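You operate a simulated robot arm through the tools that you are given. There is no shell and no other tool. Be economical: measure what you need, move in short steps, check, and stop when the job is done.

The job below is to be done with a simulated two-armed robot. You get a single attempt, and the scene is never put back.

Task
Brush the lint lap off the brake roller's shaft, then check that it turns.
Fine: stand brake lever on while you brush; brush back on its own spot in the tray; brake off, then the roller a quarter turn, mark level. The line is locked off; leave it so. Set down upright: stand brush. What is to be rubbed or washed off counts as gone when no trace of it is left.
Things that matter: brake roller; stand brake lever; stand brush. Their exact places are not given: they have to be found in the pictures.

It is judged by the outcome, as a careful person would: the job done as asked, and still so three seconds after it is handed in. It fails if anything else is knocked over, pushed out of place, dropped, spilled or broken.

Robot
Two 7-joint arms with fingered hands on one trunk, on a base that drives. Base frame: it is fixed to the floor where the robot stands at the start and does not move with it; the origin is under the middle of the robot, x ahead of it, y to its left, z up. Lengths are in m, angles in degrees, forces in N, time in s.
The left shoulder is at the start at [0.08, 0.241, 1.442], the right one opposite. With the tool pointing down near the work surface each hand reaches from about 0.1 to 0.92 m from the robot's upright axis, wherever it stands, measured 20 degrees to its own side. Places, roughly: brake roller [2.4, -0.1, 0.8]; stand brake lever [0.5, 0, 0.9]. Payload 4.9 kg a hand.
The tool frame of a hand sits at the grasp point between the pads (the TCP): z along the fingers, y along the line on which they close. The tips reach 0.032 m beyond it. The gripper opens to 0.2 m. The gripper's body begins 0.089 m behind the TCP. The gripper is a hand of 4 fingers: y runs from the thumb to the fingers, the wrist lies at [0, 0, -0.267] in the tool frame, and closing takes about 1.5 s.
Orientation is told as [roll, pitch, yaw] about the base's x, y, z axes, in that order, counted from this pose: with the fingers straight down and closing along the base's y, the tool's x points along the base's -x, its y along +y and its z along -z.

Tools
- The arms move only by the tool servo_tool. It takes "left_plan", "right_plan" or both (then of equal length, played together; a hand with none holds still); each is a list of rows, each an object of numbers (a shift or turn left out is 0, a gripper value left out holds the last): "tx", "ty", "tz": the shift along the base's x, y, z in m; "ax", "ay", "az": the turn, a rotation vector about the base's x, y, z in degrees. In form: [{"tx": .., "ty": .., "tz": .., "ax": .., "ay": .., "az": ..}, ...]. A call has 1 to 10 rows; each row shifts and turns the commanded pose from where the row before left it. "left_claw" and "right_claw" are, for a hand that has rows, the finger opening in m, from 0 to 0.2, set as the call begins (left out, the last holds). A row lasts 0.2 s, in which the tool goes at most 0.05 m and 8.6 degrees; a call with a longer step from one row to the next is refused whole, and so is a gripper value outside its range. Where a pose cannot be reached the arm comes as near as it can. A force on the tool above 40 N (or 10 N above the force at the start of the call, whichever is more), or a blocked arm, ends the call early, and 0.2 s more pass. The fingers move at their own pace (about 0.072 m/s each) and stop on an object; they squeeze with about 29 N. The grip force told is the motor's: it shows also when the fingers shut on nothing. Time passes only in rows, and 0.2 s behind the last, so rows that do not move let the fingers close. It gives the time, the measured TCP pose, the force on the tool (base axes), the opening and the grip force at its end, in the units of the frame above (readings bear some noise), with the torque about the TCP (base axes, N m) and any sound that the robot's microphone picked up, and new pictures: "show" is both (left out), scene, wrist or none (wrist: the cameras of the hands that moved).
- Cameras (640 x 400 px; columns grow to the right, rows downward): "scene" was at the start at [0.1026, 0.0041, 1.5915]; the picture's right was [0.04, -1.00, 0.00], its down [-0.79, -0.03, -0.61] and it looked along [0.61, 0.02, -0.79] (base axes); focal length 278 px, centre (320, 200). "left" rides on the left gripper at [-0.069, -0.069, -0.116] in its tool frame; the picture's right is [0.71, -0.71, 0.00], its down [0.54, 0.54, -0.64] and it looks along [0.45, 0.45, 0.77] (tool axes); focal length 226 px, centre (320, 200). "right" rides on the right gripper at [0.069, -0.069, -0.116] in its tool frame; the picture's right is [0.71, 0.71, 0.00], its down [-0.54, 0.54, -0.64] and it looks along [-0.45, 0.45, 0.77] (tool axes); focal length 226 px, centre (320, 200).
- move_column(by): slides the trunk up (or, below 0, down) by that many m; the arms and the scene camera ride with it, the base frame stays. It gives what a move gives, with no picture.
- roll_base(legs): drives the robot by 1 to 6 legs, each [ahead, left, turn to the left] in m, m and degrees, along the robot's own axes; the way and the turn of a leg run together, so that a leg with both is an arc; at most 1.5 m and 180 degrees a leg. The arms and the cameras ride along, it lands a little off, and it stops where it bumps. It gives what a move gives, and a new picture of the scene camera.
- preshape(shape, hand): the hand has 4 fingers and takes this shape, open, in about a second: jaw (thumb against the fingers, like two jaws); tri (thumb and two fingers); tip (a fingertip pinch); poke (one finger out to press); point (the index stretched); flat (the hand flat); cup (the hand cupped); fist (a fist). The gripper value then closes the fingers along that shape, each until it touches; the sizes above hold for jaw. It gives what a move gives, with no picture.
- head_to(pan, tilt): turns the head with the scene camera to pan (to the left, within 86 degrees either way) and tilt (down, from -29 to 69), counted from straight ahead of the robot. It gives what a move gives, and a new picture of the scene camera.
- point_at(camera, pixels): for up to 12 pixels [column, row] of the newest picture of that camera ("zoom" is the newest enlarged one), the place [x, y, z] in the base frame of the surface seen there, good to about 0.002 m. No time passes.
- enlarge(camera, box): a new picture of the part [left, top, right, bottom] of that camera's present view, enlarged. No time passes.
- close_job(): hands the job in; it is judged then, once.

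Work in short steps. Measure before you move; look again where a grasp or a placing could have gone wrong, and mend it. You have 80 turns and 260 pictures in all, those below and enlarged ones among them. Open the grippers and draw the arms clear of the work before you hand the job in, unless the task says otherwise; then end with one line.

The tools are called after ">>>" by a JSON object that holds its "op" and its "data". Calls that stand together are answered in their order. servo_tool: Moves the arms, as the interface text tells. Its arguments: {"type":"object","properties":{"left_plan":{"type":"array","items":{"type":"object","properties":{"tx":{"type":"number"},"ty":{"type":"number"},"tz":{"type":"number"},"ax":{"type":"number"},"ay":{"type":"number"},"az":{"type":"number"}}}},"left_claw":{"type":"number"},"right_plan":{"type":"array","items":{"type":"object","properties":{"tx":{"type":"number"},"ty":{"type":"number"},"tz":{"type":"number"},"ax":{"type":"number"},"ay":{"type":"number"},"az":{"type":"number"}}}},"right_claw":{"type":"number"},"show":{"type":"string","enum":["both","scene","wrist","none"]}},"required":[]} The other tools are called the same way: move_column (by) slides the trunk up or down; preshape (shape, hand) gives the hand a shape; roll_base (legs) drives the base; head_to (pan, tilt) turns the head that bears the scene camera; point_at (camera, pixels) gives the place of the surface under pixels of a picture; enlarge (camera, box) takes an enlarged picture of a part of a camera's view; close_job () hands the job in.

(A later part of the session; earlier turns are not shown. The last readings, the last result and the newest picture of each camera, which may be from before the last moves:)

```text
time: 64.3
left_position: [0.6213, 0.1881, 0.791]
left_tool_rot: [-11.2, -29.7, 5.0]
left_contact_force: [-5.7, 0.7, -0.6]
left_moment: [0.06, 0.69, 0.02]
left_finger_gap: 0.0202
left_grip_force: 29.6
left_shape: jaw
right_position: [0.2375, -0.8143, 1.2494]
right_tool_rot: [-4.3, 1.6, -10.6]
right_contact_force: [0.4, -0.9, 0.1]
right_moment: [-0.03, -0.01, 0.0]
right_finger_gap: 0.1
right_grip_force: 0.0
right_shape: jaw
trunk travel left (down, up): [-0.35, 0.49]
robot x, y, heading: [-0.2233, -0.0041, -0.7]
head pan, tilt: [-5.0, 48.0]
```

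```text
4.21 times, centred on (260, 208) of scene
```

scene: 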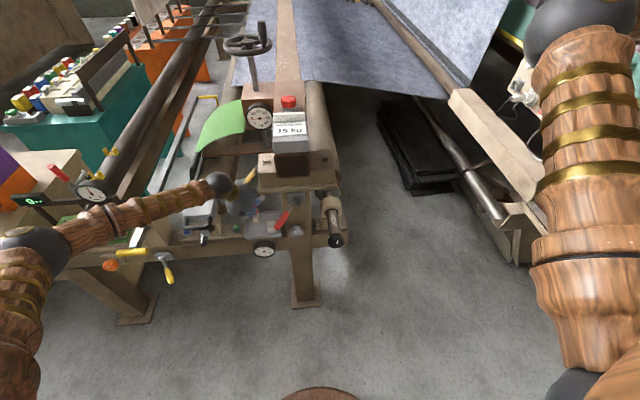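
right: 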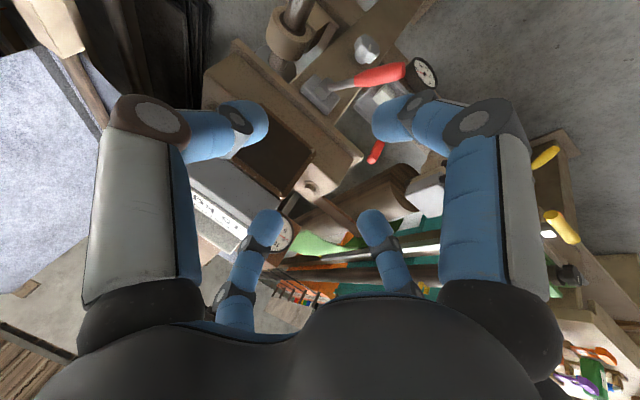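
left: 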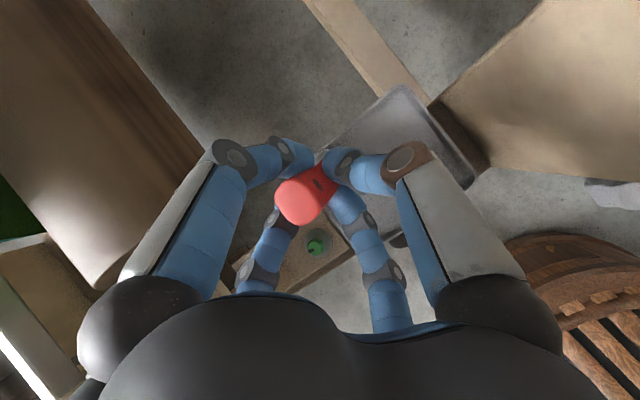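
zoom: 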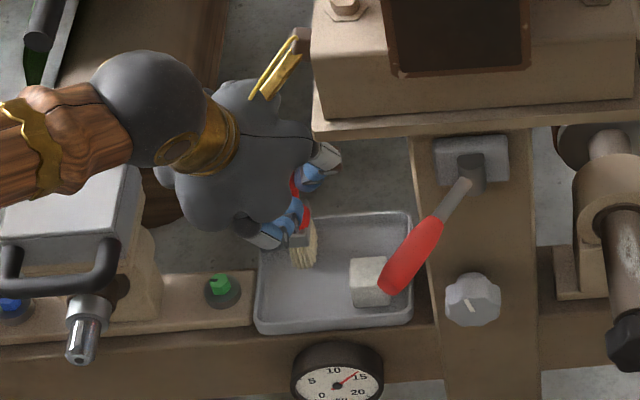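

Grip holds (opening 0.020). I lift 0.15 m straight up and check the brush.

>>> {"op": "servo_tool", "data": {"left_plan": [{"tz": 0.02}, {"tz": 0.03}, {"tz": 0.03}, {"tz": 0.035}, {"tz": 0.035}, {}]}}

>>> {"op": "enlarge", "data": {"camera": "scene", "box": [180, 140, 320, 255]}}

```text
time: 65.7
left_position: [0.6221, 0.1894, 0.9422]
left_tool_rot: [-11.2, -29.5, 5.2]
left_contact_force: [0.3, 0.7, -1.2]
left_moment: [0.0, 0.04, 0.01]
left_finger_gap: 0.0199
left_grip_force: 29.0
left_shape: jaw
right_position: [0.2379, -0.8132, 1.2494]
right_tool_rot: [-4.3, 1.6, -10.7]
right_contact_force: [-0.8, -0.3, 0.0]
right_moment: [0.04, -0.01, -0.01]
right_finger_gap: 0.1
right_grip_force: 0.0
right_shape: jaw
trunk travel left (down, up): [-0.35, 0.49]
robot x, y, heading: [-0.2238, -0.0027, -0.5]
head pan, tilt: [-5.0, 48.0]
```

scene: 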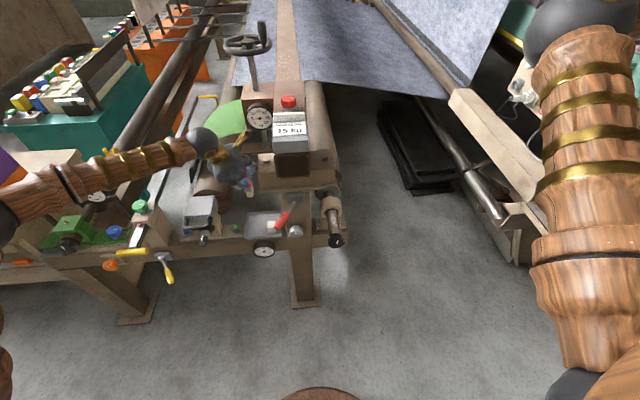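
left: 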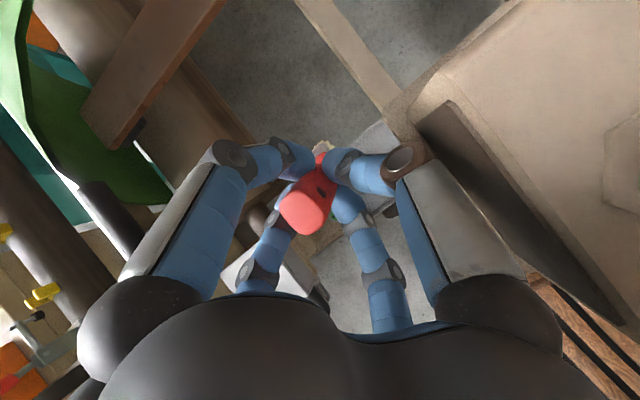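

```text
3.48 times, centred on (250, 198) of scene
```

zoom: 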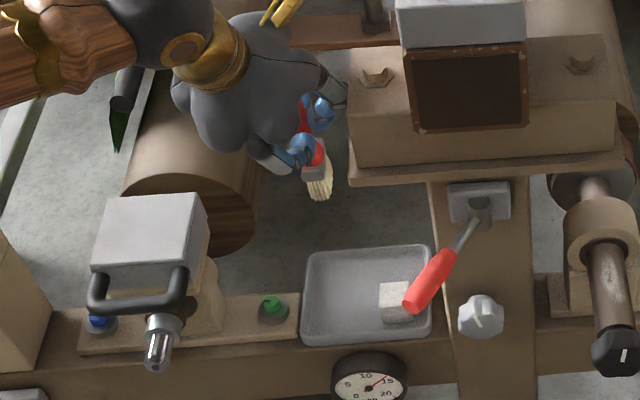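

Brush hangs well from the hand. I draw it back toward me past the lever's reach, and then right to in front of the shaft, tilting the hand a further 25° to clear the press plate.

>>> {"op": "servo_tool", "data": {"left_plan": [{"tx": -0.045}, {"tx": -0.045}, {"tx": -0.045}, {"tx": -0.045}, {"tx": -0.045}, {"tx": -0.045}, {"tx": -0.045, "tz": 0.01}, {"ty": -0.03, "ay": -8.3}, {"ty": -0.03, "ay": -8.3}, {"ty": -0.03, "ay": -8.3}], "show": "scene"}}

>>> {"op": "servo_tool", "data": {"left_plan": [{"ty": -0.04}, {"ty": -0.04}, {"ty": -0.04}, {"ty": -0.04}, {"ty": -0.04}, {"ty": -0.02}, {}], "show": "both"}}

>>> {"op": "enlarge", "data": {"camera": "scene", "box": [230, 160, 400, 290]}}

```text
time: 67.9
left_position: [0.3117, 0.1513, 0.9586]
left_tool_rot: [-12.6, -40.7, 5.8]
left_contact_force: [0.6, -0.6, -1.3]
left_moment: [0.01, 0.05, -0.01]
left_finger_gap: 0.0202
left_grip_force: 29.5
left_shape: jaw
left hand out of reach, approached as far as the arm can: row 9, 10
right_position: [0.2367, -0.8138, 1.2511]
right_tool_rot: [-4.3, 1.5, -10.7]
right_contact_force: [0.4, 0.2, 0.5]
right_moment: [-0.07, 0.01, 0.03]
right_finger_gap: 0.0998
right_grip_force: 0.1
right_shape: jaw
trunk travel left (down, up): [-0.35, 0.49]
robot x, y, heading: [-0.2226, 0.0011, -0.7]
head pan, tilt: [-5.0, 48.0]
```

scene: 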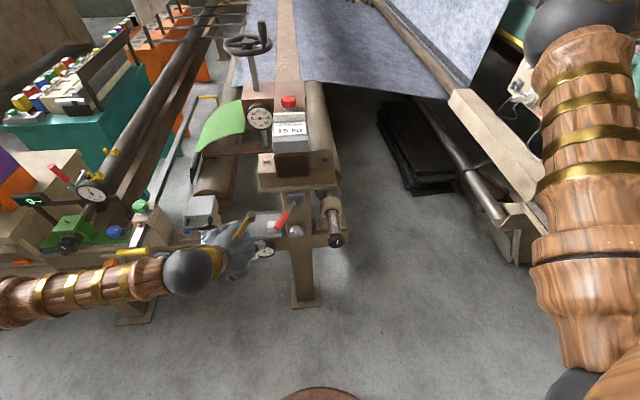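

```text
time: 69.5
left_position: [0.3134, -0.0679, 0.9601]
left_tool_rot: [-12.5, -40.6, 5.9]
left_contact_force: [0.1, 0.1, -0.5]
left_moment: [0.03, 0.02, 0.01]
left_finger_gap: 0.02
left_grip_force: 29.3
left_shape: jaw
right_position: [0.2379, -0.8137, 1.25]
right_tool_rot: [-4.2, 1.6, -10.7]
right_contact_force: [0.0, 0.1, -0.4]
right_moment: [0.0, 0.0, -0.02]
right_finger_gap: 0.0997
right_grip_force: 0.0
right_shape: jaw
trunk travel left (down, up): [-0.35, 0.49]
robot x, y, heading: [-0.2213, -0.0049, -0.6]
head pan, tilt: [-5.0, 48.0]
```

scene: 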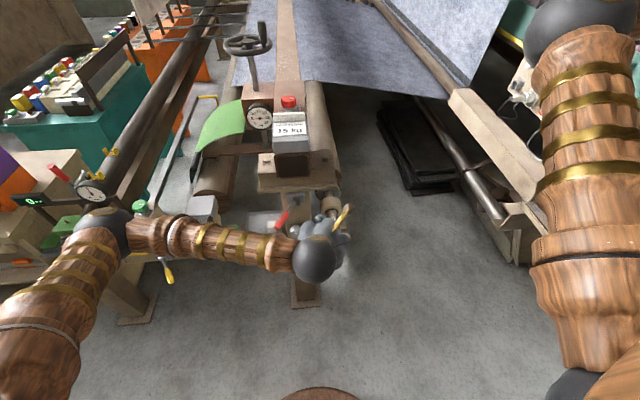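
left: 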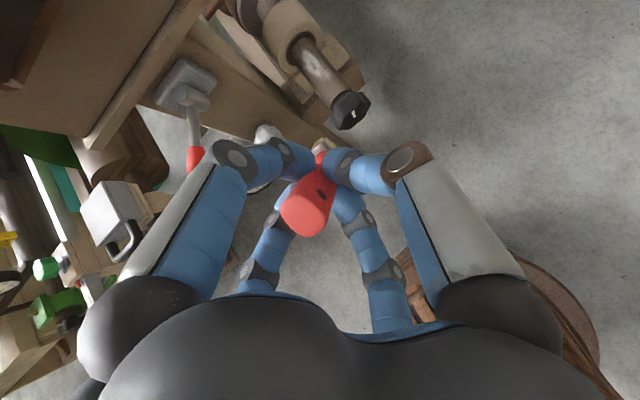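

```text
3.08 times, centred on (315, 225) of scene
```

zoom: 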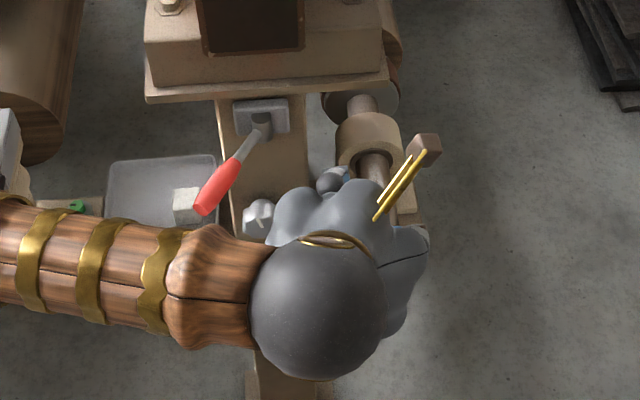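

Tilt reached -41° only. I shift right to y=-0.119 and try the remaining tilt with the arm a bit further out.

>>> {"op": "servo_tool", "data": {"left_plan": [{"tx": 0.02, "ty": -0.025}, {"tx": 0.02, "ty": -0.026}, {"tx": 0.02, "ay": -6}, {"tx": 0.01, "ay": -6}, {}], "show": "both"}}

>>> {"op": "enlarge", "data": {"camera": "left", "box": [220, 0, 420, 180]}}

```text
time: 70.7
left_position: [0.3835, -0.1191, 0.9566]
left_tool_rot: [-14.6, -52.5, 7.5]
left_contact_force: [0.0, -0.2, -0.6]
left_moment: [0.01, 0.07, 0.0]
left_finger_gap: 0.0198
left_grip_force: 29.8
left_shape: jaw
right_position: [0.2381, -0.8145, 1.2492]
right_tool_rot: [-4.3, 1.6, -10.7]
right_contact_force: [1.0, 0.4, 0.5]
right_moment: [0.0, 0.03, 0.01]
right_finger_gap: 0.1
right_grip_force: 0.2
right_shape: jaw
trunk travel left (down, up): [-0.35, 0.49]
robot x, y, heading: [-0.2204, -0.0037, -0.6]
head pan, tilt: [-5.0, 48.0]
```

scene: 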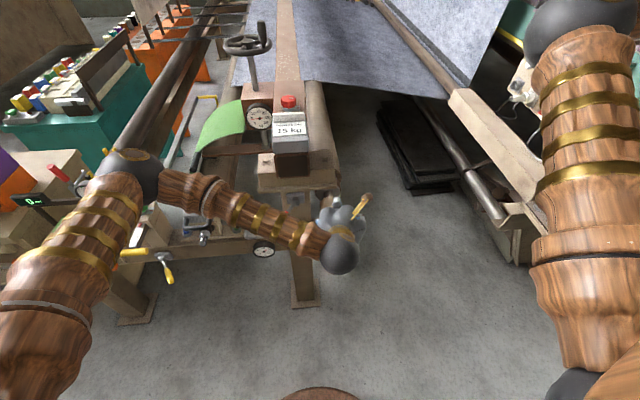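
left: 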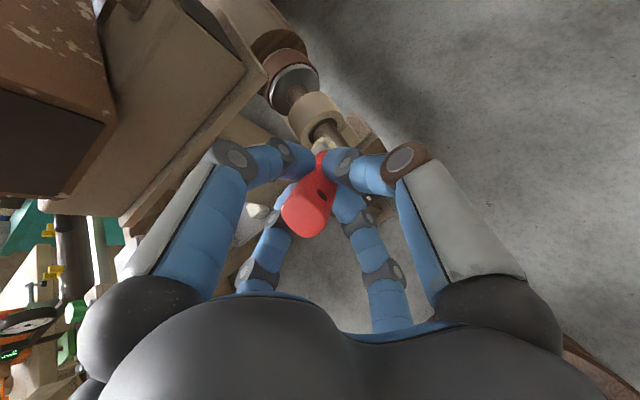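

```text
2.22 times, centred on (320, 90) of left
```

zoom: 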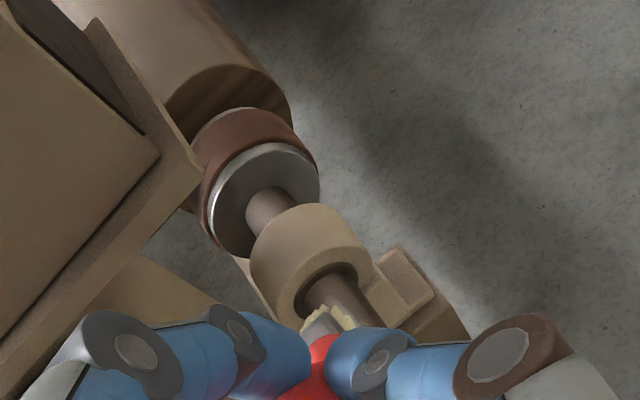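

Hand pitch is now -52° and the brush points at the shaft, clear of the plate. I move over the lint (TCP x≈0.44) and lower in small steps until contact is felt.

>>> {"op": "servo_tool", "data": {"left_plan": [{"tx": 0.03}, {"tx": 0.03, "tz": -0.01}, {"tz": -0.01}, {"tz": -0.008}, {"tz": -0.005}, {"tz": -0.005}, {}], "show": "both"}}

>>> {"op": "enlarge", "data": {"camera": "left", "box": [240, 60, 400, 200]}}

>>> {"op": "enlarge", "data": {"camera": "scene", "box": [290, 170, 390, 260]}}

```text
time: 72.3
left_position: [0.4433, -0.1209, 0.9195]
left_tool_rot: [-14.4, -52.4, 7.4]
left_contact_force: [-0.3, 0.2, -1.1]
left_moment: [-0.05, 0.09, 0.02]
left_finger_gap: 0.0199
left_grip_force: 29.3
left_shape: jaw
right_position: [0.2386, -0.814, 1.2497]
right_tool_rot: [-4.3, 1.6, -10.8]
right_contact_force: [-0.4, 0.5, -0.2]
right_moment: [-0.01, 0.0, 0.01]
right_finger_gap: 0.1
right_grip_force: 0.1
right_shape: jaw
trunk travel left (down, up): [-0.35, 0.49]
robot x, y, heading: [-0.2252, -0.007, -0.4]
head pan, tilt: [-5.0, 48.0]
```

scene: 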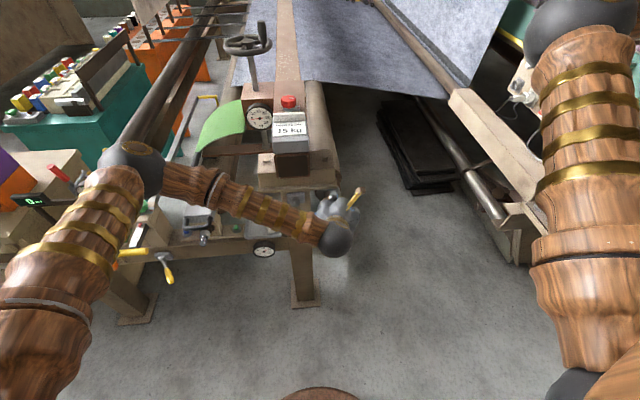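
left: 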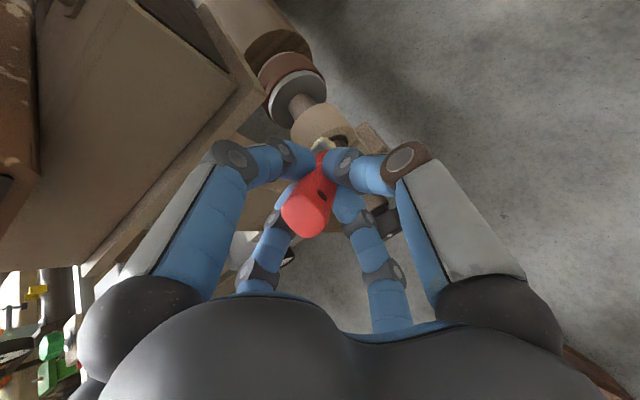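

```text
2.86 times, centred on (320, 130) of left
```

zoom: 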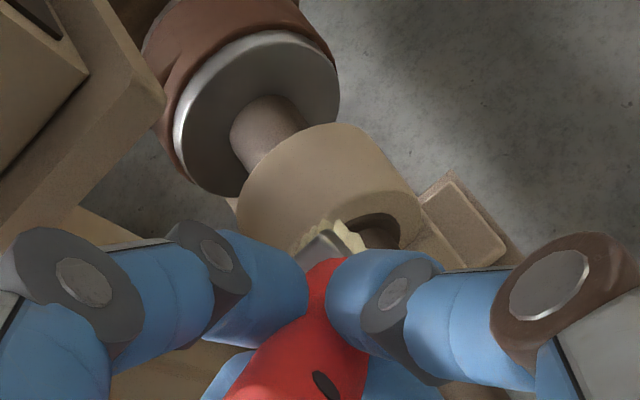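

```text
4.44 times, centred on (340, 215) of scene
```

zoom: 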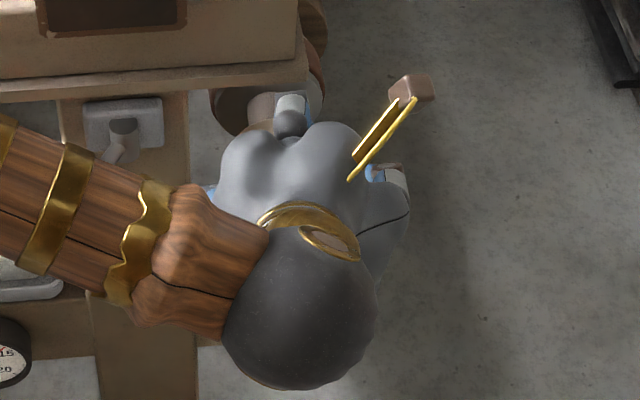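

The bristles look a bit left of the shaft. I measure the bristles and shaft from the left camera.

>>> {"op": "point_at", "data": {"camera": "left", "pixels": [[317, 140], [324, 138], [329, 145], [319, 145], [335, 143], [340, 142], [322, 160], [318, 205]]}}

```text
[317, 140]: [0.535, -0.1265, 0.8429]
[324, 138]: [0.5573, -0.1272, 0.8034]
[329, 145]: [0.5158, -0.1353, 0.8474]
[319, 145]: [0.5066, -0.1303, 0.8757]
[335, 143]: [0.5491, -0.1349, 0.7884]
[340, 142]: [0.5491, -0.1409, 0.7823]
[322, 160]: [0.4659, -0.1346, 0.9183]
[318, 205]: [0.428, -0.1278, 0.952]
```

The brush is actually tilted ~44° (it swung a bit in the grip), tip near (0.53,-0.125,0.83). I turn the hand back up by 20° so the bristles point more squarely down at the shaft, then measure again.

>>> {"op": "servo_tool", "data": {"left_plan": [{"tz": 0.01, "ay": 7}, {"ay": 7}, {"ay": 7}, {}], "show": "both"}}

>>> {"op": "enlarge", "data": {"camera": "left", "box": [240, 60, 400, 200]}}

>>> {"op": "point_at", "data": {"camera": "left", "pixels": [[317, 140], [324, 138], [329, 145], [319, 145], [335, 143], [340, 142], [322, 160], [318, 205]]}}

```text
time: 73.3
left_position: [0.4423, -0.1207, 0.9309]
left_tool_rot: [-11.5, -31.6, 5.3]
left_contact_force: [0.8, 0.3, -0.8]
left_moment: [0.02, 0.01, -0.02]
left_finger_gap: 0.0199
left_grip_force: 29.4
left_shape: jaw
right_position: [0.2377, -0.8147, 1.249]
right_tool_rot: [-4.4, 1.6, -10.7]
right_contact_force: [0.5, 0.1, 0.6]
right_moment: [0.01, 0.0, 0.0]
right_finger_gap: 0.1
right_grip_force: 0.0
right_shape: jaw
trunk travel left (down, up): [-0.35, 0.49]
robot x, y, heading: [-0.2228, -0.0038, -0.6]
head pan, tilt: [-5.0, 48.0]
```

scene: 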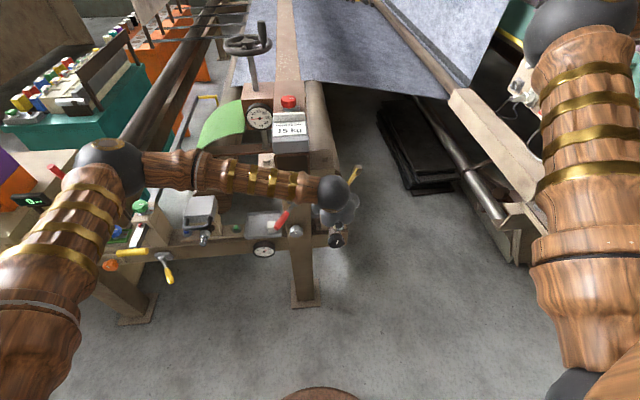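
left: 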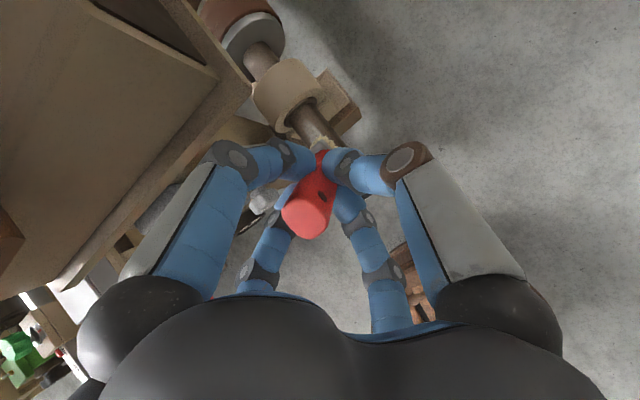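

```text
2.86 times, centred on (320, 130) of left
```

zoom: 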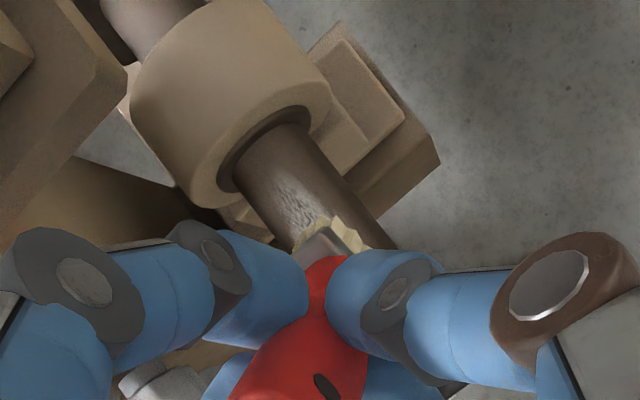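

```text
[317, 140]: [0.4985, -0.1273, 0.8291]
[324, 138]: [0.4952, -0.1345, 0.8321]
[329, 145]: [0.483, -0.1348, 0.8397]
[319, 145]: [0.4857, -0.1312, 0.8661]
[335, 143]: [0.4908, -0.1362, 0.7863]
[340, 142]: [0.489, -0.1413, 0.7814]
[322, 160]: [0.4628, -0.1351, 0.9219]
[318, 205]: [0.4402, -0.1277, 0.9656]
```

Brush is now tilted ~25°, and the lint at zoom (290,205) is visible just ahead of the bristles. I measure the lint's extent.

>>> {"op": "point_at", "data": {"camera": "zoom", "pixels": [[275, 175], [290, 195], [285, 215], [300, 215], [310, 195], [262, 190], [340, 190], [275, 215], [285, 130], [300, 232], [340, 225], [325, 240]]}}

```text
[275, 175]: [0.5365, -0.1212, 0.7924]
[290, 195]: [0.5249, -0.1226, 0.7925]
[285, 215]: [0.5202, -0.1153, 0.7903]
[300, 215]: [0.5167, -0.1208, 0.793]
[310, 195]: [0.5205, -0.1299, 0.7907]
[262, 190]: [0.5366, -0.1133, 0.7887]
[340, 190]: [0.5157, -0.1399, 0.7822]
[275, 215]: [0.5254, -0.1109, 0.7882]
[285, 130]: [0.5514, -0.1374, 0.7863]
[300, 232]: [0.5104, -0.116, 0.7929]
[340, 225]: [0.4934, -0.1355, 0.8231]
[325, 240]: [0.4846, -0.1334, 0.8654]
```

Lint spans x≈0.46–0.535, y -0.113…-0.13 on the shaft top (z 0.793). I put the bristles over x≈0.515 and lower to contact.

>>> {"op": "servo_tool", "data": {"left_plan": [{"tx": 0.02, "ty": 0.002}, {"tz": -0.01}, {"tz": -0.005}, {"tz": -0.004}, {"tz": -0.003}, {}], "show": "wrist"}}

>>> {"op": "enlarge", "data": {"camera": "left", "box": [240, 60, 400, 200]}}

```text
time: 74.5
left_position: [0.4634, -0.1202, 0.9165]
left_tool_rot: [-12.0, -32.2, 5.5]
left_contact_force: [-3.6, 0.5, 27.4]
left_moment: [0.01, 0.24, 0.06]
left_finger_gap: 0.0209
left_grip_force: 29.3
left_shape: jaw
right_position: [0.236, -0.8124, 1.2504]
right_tool_rot: [-4.3, 1.5, -10.7]
right_contact_force: [0.4, -0.4, 0.2]
right_moment: [0.01, 0.02, 0.01]
right_finger_gap: 0.0997
right_grip_force: 0.0
right_shape: jaw
trunk travel left (down, up): [-0.35, 0.49]
robot x, y, heading: [-0.2226, -0.0042, -0.5]
head pan, tilt: [-5.0, 48.0]
stopped in row 6 (left hand): the force on the tool passed its limit at 42 N (the readings are from after the stop); the commanded pose is now the measured one
```

left: 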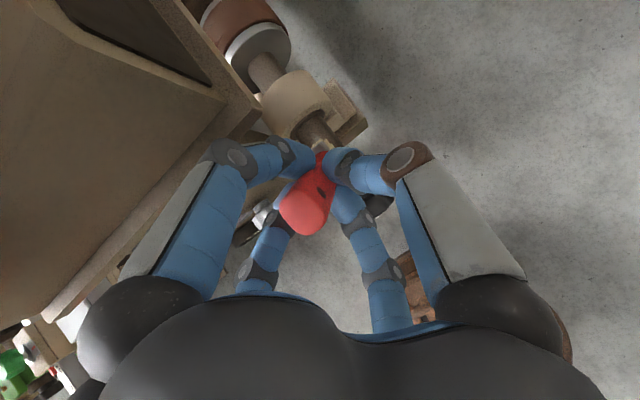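

```text
2.86 times, centred on (320, 130) of left
```

zoom: 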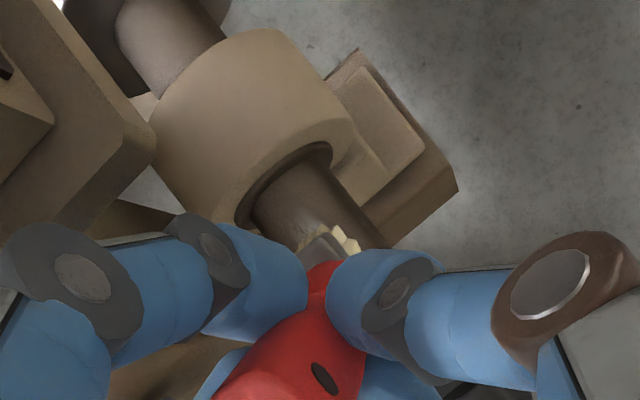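

Contact, but too hard (27 N). I ease off 4 mm and stroke back along the shaft.

>>> {"op": "servo_tool", "data": {"left_plan": [{"tz": 0.004}, {"tx": -0.012}, {"tx": -0.012}, {"tx": -0.012}, {"tx": -0.012}, {}], "show": "wrist"}}

>>> {"op": "enlarge", "data": {"camera": "left", "box": [240, 60, 400, 200]}}

```text
time: 75.9
left_position: [0.4161, -0.1187, 0.9133]
left_tool_rot: [-11.7, -31.9, 5.4]
left_contact_force: [3.3, 0.3, 0.0]
left_moment: [0.0, -0.3, 0.07]
left_finger_gap: 0.0205
left_grip_force: 29.5
left_shape: jaw
right_position: [0.2381, -0.8141, 1.2491]
right_tool_rot: [-4.2, 1.6, -10.7]
right_contact_force: [0.1, 0.2, -0.3]
right_moment: [0.02, -0.02, 0.02]
right_finger_gap: 0.1
right_grip_force: 0.1
right_shape: jaw
trunk travel left (down, up): [-0.35, 0.49]
robot x, y, heading: [-0.2251, -0.0051, -0.7]
head pan, tilt: [-5.0, 48.0]
```

left: 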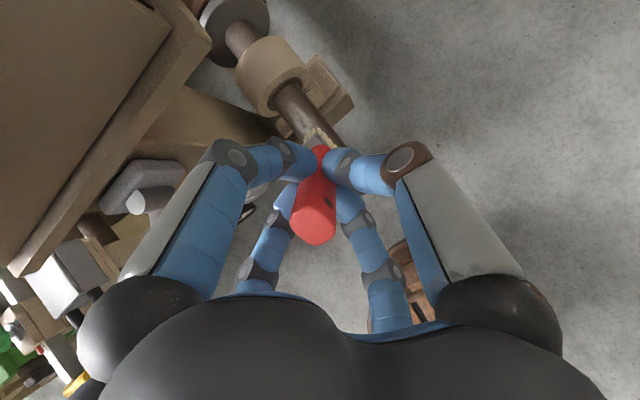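

```text
2.86 times, centred on (320, 130) of left
```

zoom: 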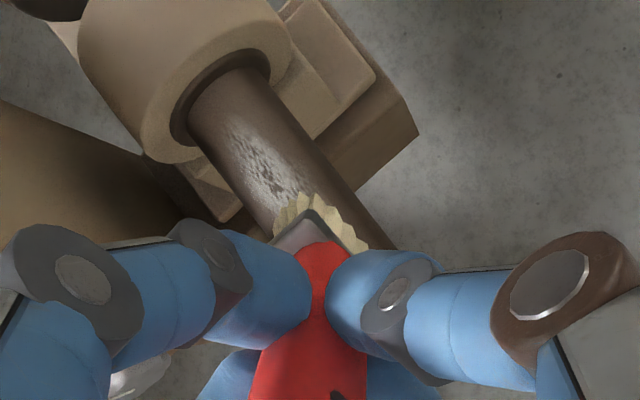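

The brush has swung in the grip during the stroke; lint still visible. I measure the brush orientation and bristle position now.

>>> {"op": "point_at", "data": {"camera": "zoom", "pixels": [[315, 255], [310, 330], [310, 215], [300, 200], [340, 230], [265, 165], [240, 130], [240, 170], [285, 200], [330, 245]]}}

>>> {"op": "point_at", "data": {"camera": "left", "pixels": [[312, 225], [318, 165], [330, 202]]}}

```text
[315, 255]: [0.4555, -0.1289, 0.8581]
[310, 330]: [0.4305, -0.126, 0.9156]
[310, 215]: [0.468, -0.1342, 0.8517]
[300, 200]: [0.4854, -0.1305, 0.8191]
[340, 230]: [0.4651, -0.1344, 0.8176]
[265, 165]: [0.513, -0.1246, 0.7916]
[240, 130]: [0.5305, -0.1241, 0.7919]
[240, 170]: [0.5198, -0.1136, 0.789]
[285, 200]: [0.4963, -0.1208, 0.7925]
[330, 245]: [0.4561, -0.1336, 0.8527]
```

```text
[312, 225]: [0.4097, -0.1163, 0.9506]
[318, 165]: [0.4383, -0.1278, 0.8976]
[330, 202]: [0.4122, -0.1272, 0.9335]
```

The bristles are now ~1 cm above the shaft. I go forward over x≈0.515, lower gently to a light contact, and stroke sideways across the shaft.

>>> {"op": "servo_tool", "data": {"left_plan": [{"tz": 0.006, "tx": 0.018}, {"tx": 0.018}, {"tz": -0.006}, {"tz": -0.003}, {"tz": -0.002}, {"tz": -0.002}, {"tz": -0.001}, {}], "show": "wrist"}}

```text
time: 77.5
left_position: [0.4555, -0.1208, 0.9145]
left_tool_rot: [-12.3, -32.6, 5.5]
left_contact_force: [-3.1, 0.4, 27.4]
left_moment: [0.03, -0.09, 0.04]
left_finger_gap: 0.0208
left_grip_force: 29.0
left_shape: jaw
right_position: [0.2351, -0.8153, 1.2505]
right_tool_rot: [-4.2, 1.6, -10.8]
right_contact_force: [-0.7, -0.5, 0.0]
right_moment: [0.02, 0.03, 0.0]
right_finger_gap: 0.0998
right_grip_force: 0.0
right_shape: jaw
trunk travel left (down, up): [-0.35, 0.49]
robot x, y, heading: [-0.226, -0.004, -0.6]
head pan, tilt: [-5.0, 48.0]
stopped in row 7 (left hand): the force on the tool passed its limit at 42 N (the readings are from after the stop); the commanded pose is now the measured one
```

left: 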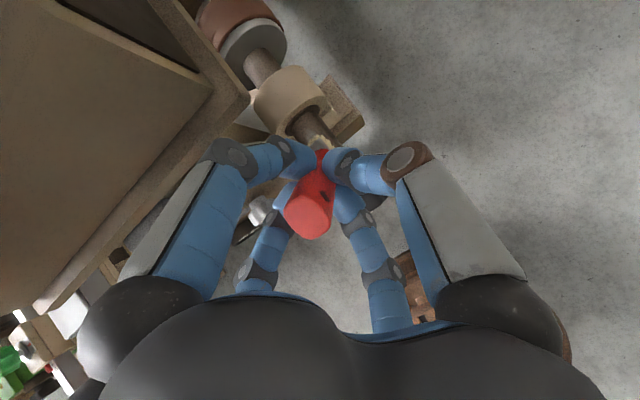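

Contact point is at TCP z≈0.917. I ease up 3 mm and stroke ±y over the lint.

>>> {"op": "servo_tool", "data": {"left_plan": [{"tz": 0.003}, {"ty": 0.012}, {"ty": -0.012}, {"ty": -0.012}, {"ty": 0.012}, {"ty": 0.012}, {"ty": -0.012}, {"ty": -0.012}, {"ty": 0.012}, {}], "show": "wrist"}}

>>> {"op": "enlarge", "data": {"camera": "left", "box": [240, 60, 400, 200]}}

```text
time: 79.7
left_position: [0.452, -0.1207, 0.9169]
left_tool_rot: [-12.1, -32.3, 5.4]
left_contact_force: [-0.3, -1.0, 11.0]
left_moment: [-0.15, -0.11, -0.02]
left_finger_gap: 0.0206
left_grip_force: 29.4
left_shape: jaw
right_position: [0.2371, -0.8156, 1.2486]
right_tool_rot: [-4.2, 1.4, -10.7]
right_contact_force: [-1.2, -0.4, -0.1]
right_moment: [-0.01, 0.0, 0.02]
right_finger_gap: 0.0999
right_grip_force: 0.0
right_shape: jaw
trunk travel left (down, up): [-0.35, 0.49]
robot x, y, heading: [-0.2236, -0.0027, -0.7]
head pan, tilt: [-5.0, 48.0]
```

left: 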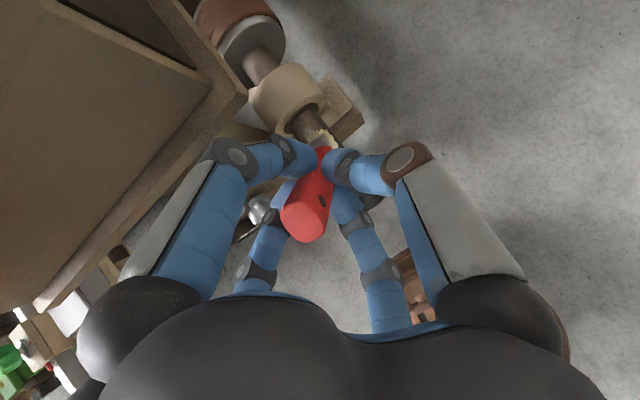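

```text
2.86 times, centred on (320, 130) of left
```

zoom: 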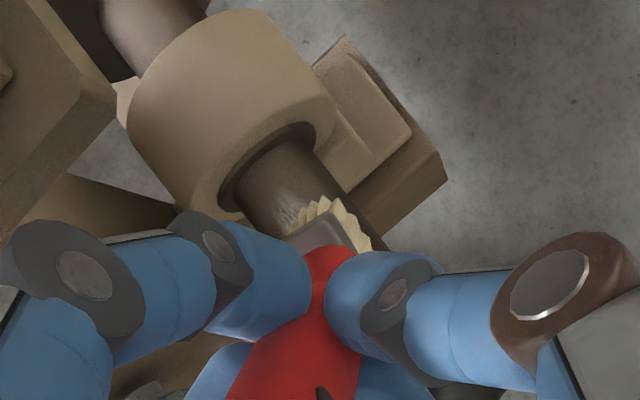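

11 N contact kept. I lift and draw back to see what lint remains.

>>> {"op": "servo_tool", "data": {"left_plan": [{"tz": 0.02}, {"tx": -0.03, "tz": 0.01}, {"tx": -0.03}, {}], "show": "wrist"}}

>>> {"op": "enlarge", "data": {"camera": "left", "box": [250, 50, 390, 180]}}

>>> {"op": "point_at", "data": {"camera": "left", "pixels": [[318, 165], [316, 205], [318, 150], [325, 150], [312, 150]]}}

```text
time: 80.7
left_position: [0.394, -0.1192, 0.945]
left_tool_rot: [-12.0, -32.2, 5.5]
left_contact_force: [-0.1, 0.3, -1.5]
left_moment: [-0.01, 0.05, 0.0]
left_finger_gap: 0.0206
left_grip_force: 28.6
left_shape: jaw
right_position: [0.2385, -0.8149, 1.2496]
right_tool_rot: [-4.2, 1.6, -10.8]
right_contact_force: [0.7, 0.3, -0.4]
right_moment: [-0.01, 0.01, -0.01]
right_finger_gap: 0.0997
right_grip_force: 0.1
right_shape: jaw
trunk travel left (down, up): [-0.35, 0.49]
robot x, y, heading: [-0.2256, -0.0061, -0.5]
head pan, tilt: [-5.0, 48.0]
```

left: 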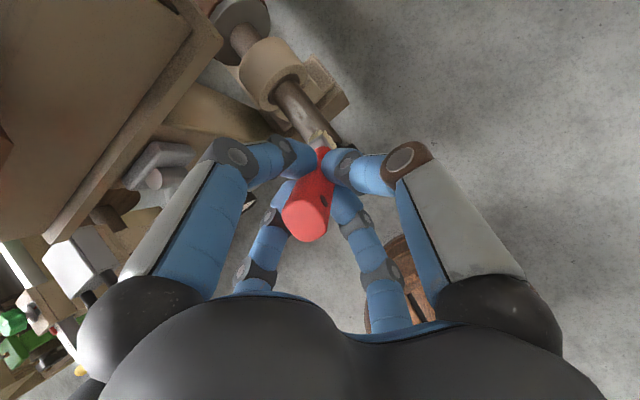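

```text
3.08 times, centred on (320, 115) of left
```

zoom: 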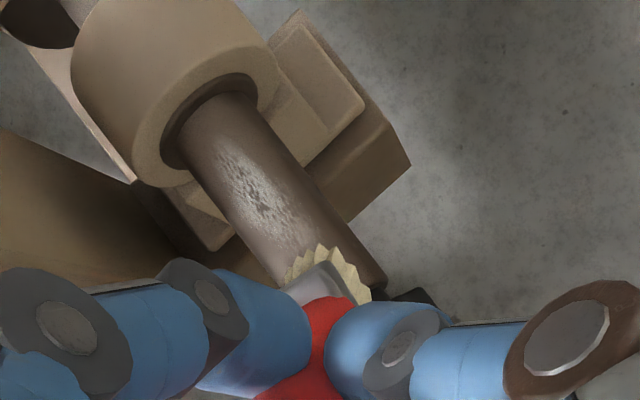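

```text
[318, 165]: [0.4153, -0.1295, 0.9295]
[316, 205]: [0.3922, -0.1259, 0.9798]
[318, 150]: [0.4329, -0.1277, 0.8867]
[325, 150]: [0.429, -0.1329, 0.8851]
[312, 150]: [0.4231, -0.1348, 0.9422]
```

Lint is fading but still there around zoom (258,195). I measure its extent and continue with more strokes.

>>> {"op": "point_at", "data": {"camera": "zoom", "pixels": [[225, 155], [258, 195], [290, 240], [240, 210], [275, 190], [300, 255], [210, 140]]}}

>>> {"op": "servo_tool", "data": {"left_plan": [{"tx": 0.03}, {"tx": 0.03, "tz": -0.01}, {"tz": -0.018}, {"ty": 0.014}, {"ty": -0.028}, {"ty": 0.028}, {"ty": -0.028}, {"ty": 0.028}, {"ty": -0.028}, {"ty": 0.014}], "show": "none"}}

>>> {"op": "servo_tool", "data": {"left_plan": [{"tx": 0.008}, {"tx": -0.016}, {"tx": 0.016}, {"tx": -0.016}, {"tx": 0.016}, {"tx": -0.016}, {"tx": 0.016}, {"tx": -0.016}, {"tx": 0.008}], "show": "none"}}

>>> {"op": "servo_tool", "data": {"left_plan": [{"tz": 0.02}, {"tx": -0.03, "tz": 0.01}, {"tx": -0.03}, {}], "show": "wrist"}}

>>> {"op": "enlarge", "data": {"camera": "left", "box": [250, 50, 390, 180]}}

```text
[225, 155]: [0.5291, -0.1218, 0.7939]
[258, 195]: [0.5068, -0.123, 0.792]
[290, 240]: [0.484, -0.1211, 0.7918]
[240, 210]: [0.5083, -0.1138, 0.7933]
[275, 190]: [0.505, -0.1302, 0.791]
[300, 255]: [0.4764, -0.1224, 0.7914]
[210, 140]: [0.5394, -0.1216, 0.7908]
```

```text
time: 82.9
left_position: [0.4528, -0.1209, 0.9176]
left_tool_rot: [-12.1, -32.2, 5.5]
left_contact_force: [1.1, 0.4, -1.4]
left_moment: [-0.01, 0.04, 0.01]
left_finger_gap: 0.0206
left_grip_force: 28.7
left_shape: jaw
right_position: [0.2367, -0.8139, 1.2488]
right_tool_rot: [-4.2, 1.6, -10.7]
right_contact_force: [1.3, 0.0, 0.3]
right_moment: [-0.03, -0.02, -0.02]
right_finger_gap: 0.0999
right_grip_force: 0.1
right_shape: jaw
trunk travel left (down, up): [-0.35, 0.49]
robot x, y, heading: [-0.2228, -0.0063, -0.5]
head pan, tilt: [-5.0, 48.0]
```

```text
time: 84.9
left_position: [0.4518, -0.119, 0.9181]
left_tool_rot: [-12.0, -32.2, 5.5]
left_contact_force: [0.4, -0.6, -1.7]
left_moment: [0.04, 0.02, 0.02]
left_finger_gap: 0.0205
left_grip_force: 28.5
left_shape: jaw
right_position: [0.2378, -0.8131, 1.2493]
right_tool_rot: [-4.3, 1.6, -10.7]
right_contact_force: [0.3, -0.1, -0.2]
right_moment: [-0.02, -0.01, 0.01]
right_finger_gap: 0.0997
right_grip_force: 0.0
right_shape: jaw
trunk travel left (down, up): [-0.35, 0.49]
robot x, y, heading: [-0.2246, -0.0059, -0.6]
head pan, tilt: [-5.0, 48.0]
```

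```text
time: 85.9
left_position: [0.3928, -0.1186, 0.9472]
left_tool_rot: [-12.0, -32.2, 5.5]
left_contact_force: [0.3, 0.2, -1.0]
left_moment: [-0.02, 0.05, -0.01]
left_finger_gap: 0.0206
left_grip_force: 29.6
left_shape: jaw
right_position: [0.2376, -0.8146, 1.2488]
right_tool_rot: [-4.3, 1.6, -10.6]
right_contact_force: [0.4, -0.1, 0.0]
right_moment: [0.0, -0.02, -0.03]
right_finger_gap: 0.1002
right_grip_force: 0.0
right_shape: jaw
trunk travel left (down, up): [-0.35, 0.49]
robot x, y, heading: [-0.2211, -0.0075, -0.4]
head pan, tilt: [-5.0, 48.0]
```

left: 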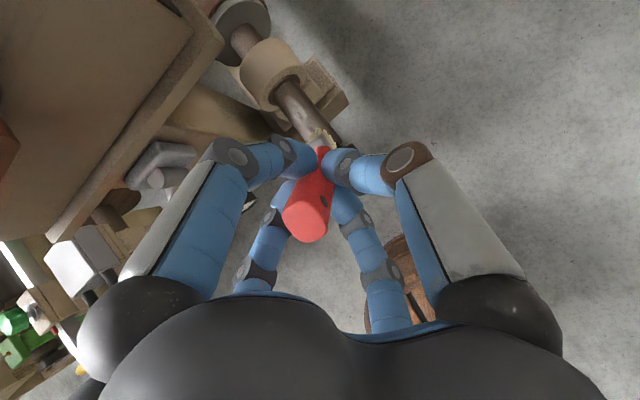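

```text
3.08 times, centred on (320, 115) of left
```

zoom: 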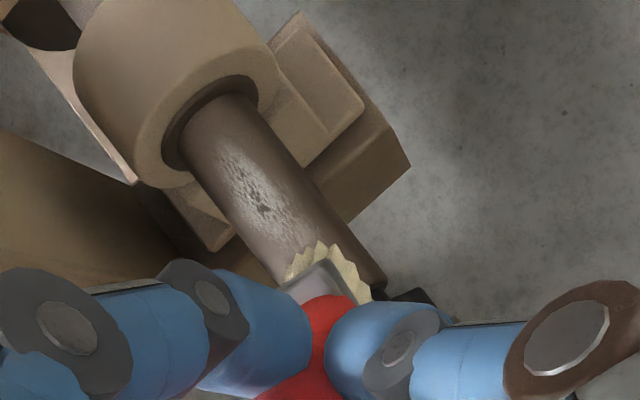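

Those strokes were just out of contact (force ≈0). I repeat about 4 mm lower, stroking while descending.

>>> {"op": "servo_tool", "data": {"left_plan": [{"tx": 0.03}, {"tx": 0.03, "tz": -0.01}, {"tz": -0.02}, {"ty": 0.012, "tz": -0.001}, {"ty": -0.012, "tz": -0.001}, {"ty": -0.012, "tz": -0.001}, {"ty": 0.012, "tz": -0.001}, {}], "show": "none"}}

```text
time: 87.7
left_position: [0.4522, -0.121, 0.9153]
left_tool_rot: [-12.0, -32.4, 5.5]
left_contact_force: [-1.6, -2.3, 20.5]
left_moment: [-0.21, -0.34, -0.04]
left_finger_gap: 0.0206
left_grip_force: 29.2
left_shape: jaw
right_position: [0.2357, -0.8159, 1.2503]
right_tool_rot: [-4.2, 1.5, -10.7]
right_contact_force: [0.1, -0.3, -0.2]
right_moment: [0.01, 0.01, 0.01]
right_finger_gap: 0.1
right_grip_force: 0.1
right_shape: jaw
trunk travel left (down, up): [-0.35, 0.49]
robot x, y, heading: [-0.2257, -0.0042, -0.7]
head pan, tilt: [-5.0, 48.0]
```

20 N of contact now. I do a set of sideways strokes at this level, then lengthwise ones.

>>> {"op": "servo_tool", "data": {"left_plan": [{"tz": 0.001, "ty": 0.01}, {"ty": -0.02}, {"ty": 0.02}, {"ty": -0.02}, {"ty": 0.02}, {"ty": -0.02}, {"ty": 0.02}, {"ty": -0.02}, {"ty": 0.01}], "show": "none"}}

>>> {"op": "servo_tool", "data": {"left_plan": [{"tx": 0.01}, {"ty": 0.01}, {"ty": -0.02}, {"ty": 0.02}, {"ty": -0.02}, {"ty": 0.02}, {"ty": -0.02}, {"ty": 0.01}, {}], "show": "none"}}

>>> {"op": "servo_tool", "data": {"left_plan": [{"tz": 0.02}, {"tx": -0.04, "tz": 0.01}, {"tx": -0.03}, {}], "show": "wrist"}}

>>> {"op": "enlarge", "data": {"camera": "left", "box": [250, 50, 390, 180]}}

```text
time: 89.7
left_position: [0.4528, -0.1195, 0.9143]
left_tool_rot: [-12.2, -32.3, 5.5]
left_contact_force: [-2.1, -1.7, 15.5]
left_moment: [-0.27, -0.17, -0.04]
left_finger_gap: 0.0205
left_grip_force: 29.0
left_shape: jaw
right_position: [0.236, -0.8141, 1.2512]
right_tool_rot: [-4.3, 1.5, -10.7]
right_contact_force: [-0.8, 0.0, 0.2]
right_moment: [0.01, -0.03, -0.02]
right_finger_gap: 0.0996
right_grip_force: 0.2
right_shape: jaw
trunk travel left (down, up): [-0.35, 0.49]
robot x, y, heading: [-0.2243, -0.0065, -0.7]
head pan, tilt: [-5.0, 48.0]
```

```text
time: 91.7
left_position: [0.4635, -0.1191, 0.9154]
left_tool_rot: [-12.1, -32.4, 5.5]
left_contact_force: [-0.3, -1.0, 7.0]
left_moment: [-0.18, 0.03, -0.04]
left_finger_gap: 0.0207
left_grip_force: 29.2
left_shape: jaw
right_position: [0.2365, -0.8148, 1.2512]
right_tool_rot: [-4.4, 1.6, -10.7]
right_contact_force: [-0.3, 1.0, 0.2]
right_moment: [0.01, 0.0, -0.01]
right_finger_gap: 0.0999
right_grip_force: 0.1
right_shape: jaw
trunk travel left (down, up): [-0.35, 0.49]
robot x, y, heading: [-0.2245, -0.0064, -0.9]
head pan, tilt: [-5.0, 48.0]
```

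```text
time: 92.7
left_position: [0.3942, -0.1201, 0.9445]
left_tool_rot: [-11.9, -32.2, 5.6]
left_contact_force: [-0.7, -0.6, -0.4]
left_moment: [-0.01, 0.05, 0.04]
left_finger_gap: 0.0207
left_grip_force: 29.7
left_shape: jaw
right_position: [0.2385, -0.8134, 1.2494]
right_tool_rot: [-4.3, 1.6, -10.7]
right_contact_force: [-0.4, -0.2, -0.1]
right_moment: [0.0, -0.02, -0.03]
right_finger_gap: 0.1
right_grip_force: 0.0
right_shape: jaw
trunk travel left (down, up): [-0.35, 0.49]
robot x, y, heading: [-0.2218, -0.0066, -0.5]
head pan, tilt: [-5.0, 48.0]
```

left: 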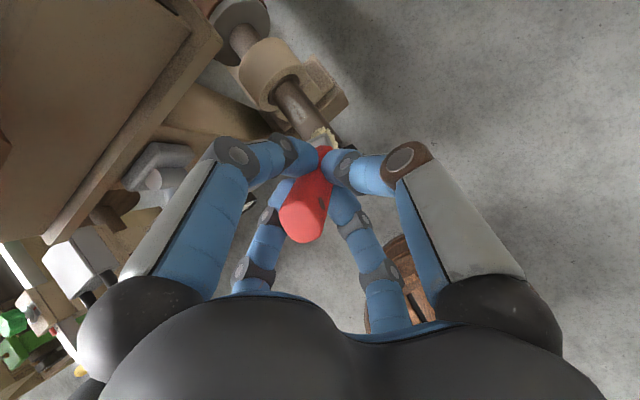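

```text
3.08 times, centred on (320, 115) of left
```

zoom: 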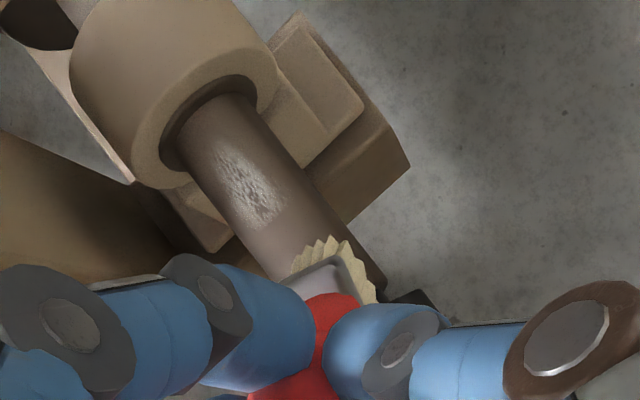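

The lint nearer the knob is gone; what remains is x≈0.50–0.535. The brush's rear edge does the work, so I need it more upright there; I measure the press plate's right edge for clearance.

>>> {"op": "point_at", "data": {"camera": "left", "pixels": [[215, 35], [205, 15], [190, 30], [200, 70], [180, 5], [150, 30], [262, 65], [270, 90]]}}

>>> {"op": "point_at", "data": {"camera": "zoom", "pixels": [[215, 140], [225, 155], [260, 225], [280, 205], [235, 190], [250, 160], [205, 120], [340, 265], [300, 270], [325, 245], [370, 295]]}}

```text
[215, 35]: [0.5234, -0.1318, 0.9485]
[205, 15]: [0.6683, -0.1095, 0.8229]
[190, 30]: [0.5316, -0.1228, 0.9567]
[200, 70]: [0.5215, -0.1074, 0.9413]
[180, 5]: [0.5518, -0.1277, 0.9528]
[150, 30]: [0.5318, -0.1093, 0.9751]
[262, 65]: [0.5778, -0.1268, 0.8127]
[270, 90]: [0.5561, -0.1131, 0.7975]
```

```text
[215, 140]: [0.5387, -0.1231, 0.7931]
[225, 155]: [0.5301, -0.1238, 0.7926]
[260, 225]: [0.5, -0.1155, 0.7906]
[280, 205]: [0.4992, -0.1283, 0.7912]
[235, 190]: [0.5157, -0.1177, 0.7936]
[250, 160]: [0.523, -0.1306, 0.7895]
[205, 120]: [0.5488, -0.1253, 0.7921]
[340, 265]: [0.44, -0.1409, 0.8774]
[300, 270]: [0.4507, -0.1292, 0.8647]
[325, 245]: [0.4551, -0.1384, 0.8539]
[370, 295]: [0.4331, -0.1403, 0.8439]
```

Plate reaches y=-0.132 at x≥0.52, z 0.93–0.957, so I instead tilt the brush more (~42°), so its rear bristle edge reaches in toward the bearing while its front edge rides above the bearing.

>>> {"op": "servo_tool", "data": {"left_plan": [{"ay": -7.5}, {"ay": -7.5}, {"tx": 0.025}, {"tx": 0.025, "tz": -0.01}, {"tz": -0.01}, {"tz": -0.008}, {"tz": -0.003, "ty": 0.005}, {"tz": -0.002, "ty": -0.005}, {}], "show": "wrist"}}

>>> {"op": "enlarge", "data": {"camera": "left", "box": [250, 50, 390, 180]}}

>>> {"op": "point_at", "data": {"camera": "zoom", "pixels": [[310, 290], [330, 270], [325, 245], [370, 295], [300, 270], [320, 330]]}}

```text
time: 94.7
left_position: [0.4441, -0.1201, 0.9102]
left_tool_rot: [-14.0, -47.1, 6.8]
left_contact_force: [0.2, -0.3, -1.2]
left_moment: [0.01, 0.07, 0.0]
left_finger_gap: 0.0204
left_grip_force: 29.1
left_shape: jaw
right_position: [0.2377, -0.8154, 1.2497]
right_tool_rot: [-4.3, 1.7, -10.6]
right_contact_force: [-0.1, 0.5, 1.1]
right_moment: [-0.04, 0.01, 0.0]
right_finger_gap: 0.1001
right_grip_force: 0.0
right_shape: jaw
trunk travel left (down, up): [-0.35, 0.49]
robot x, y, heading: [-0.2255, -0.0047, -0.7]
head pan, tilt: [-5.0, 48.0]
```

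left: 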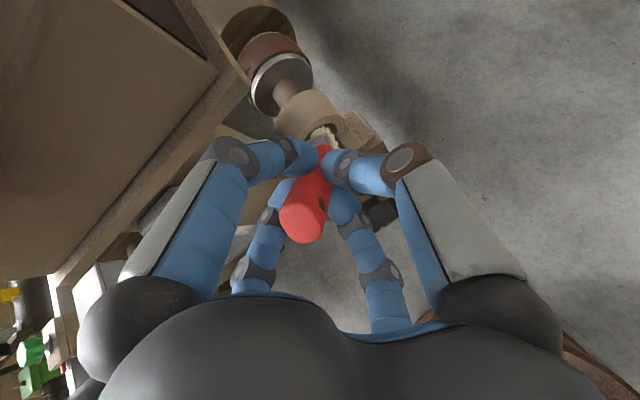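

```text
3.08 times, centred on (320, 115) of left
```

zoom: 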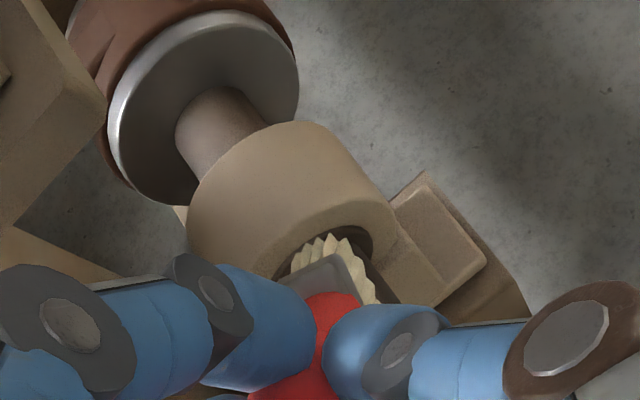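

```text
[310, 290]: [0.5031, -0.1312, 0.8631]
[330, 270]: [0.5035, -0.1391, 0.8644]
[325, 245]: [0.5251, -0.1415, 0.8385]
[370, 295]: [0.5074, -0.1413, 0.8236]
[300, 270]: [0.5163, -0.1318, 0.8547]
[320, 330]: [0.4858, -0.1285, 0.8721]
```

No contact yet at z 0.910. I lower further in 2 mm steps with small sideways strokes, shifting 4 mm left to centre on the shaft.

>>> {"op": "servo_tool", "data": {"left_plan": [{"ty": 0.004, "tz": -0.002}, {"ty": 0.008, "tz": -0.002}, {"ty": -0.016, "tz": -0.002}, {"ty": 0.016, "tz": -0.001}, {"ty": -0.008, "tz": -0.001}, {}], "show": "none"}}

```text
time: 96.1
left_position: [0.4421, -0.1167, 0.9034]
left_tool_rot: [-14.1, -47.2, 6.8]
left_contact_force: [-2.4, 0.5, 8.8]
left_moment: [0.1, -0.27, 0.06]
left_finger_gap: 0.0204
left_grip_force: 28.9
left_shape: jaw
right_position: [0.2363, -0.8144, 1.2486]
right_tool_rot: [-4.4, 1.5, -10.8]
right_contact_force: [0.7, -0.3, 0.9]
right_moment: [0.03, 0.02, 0.03]
right_finger_gap: 0.0999
right_grip_force: 0.0
right_shape: jaw
trunk travel left (down, up): [-0.35, 0.49]
robot x, y, heading: [-0.2214, -0.007, -0.4]
head pan, tilt: [-5.0, 48.0]
```

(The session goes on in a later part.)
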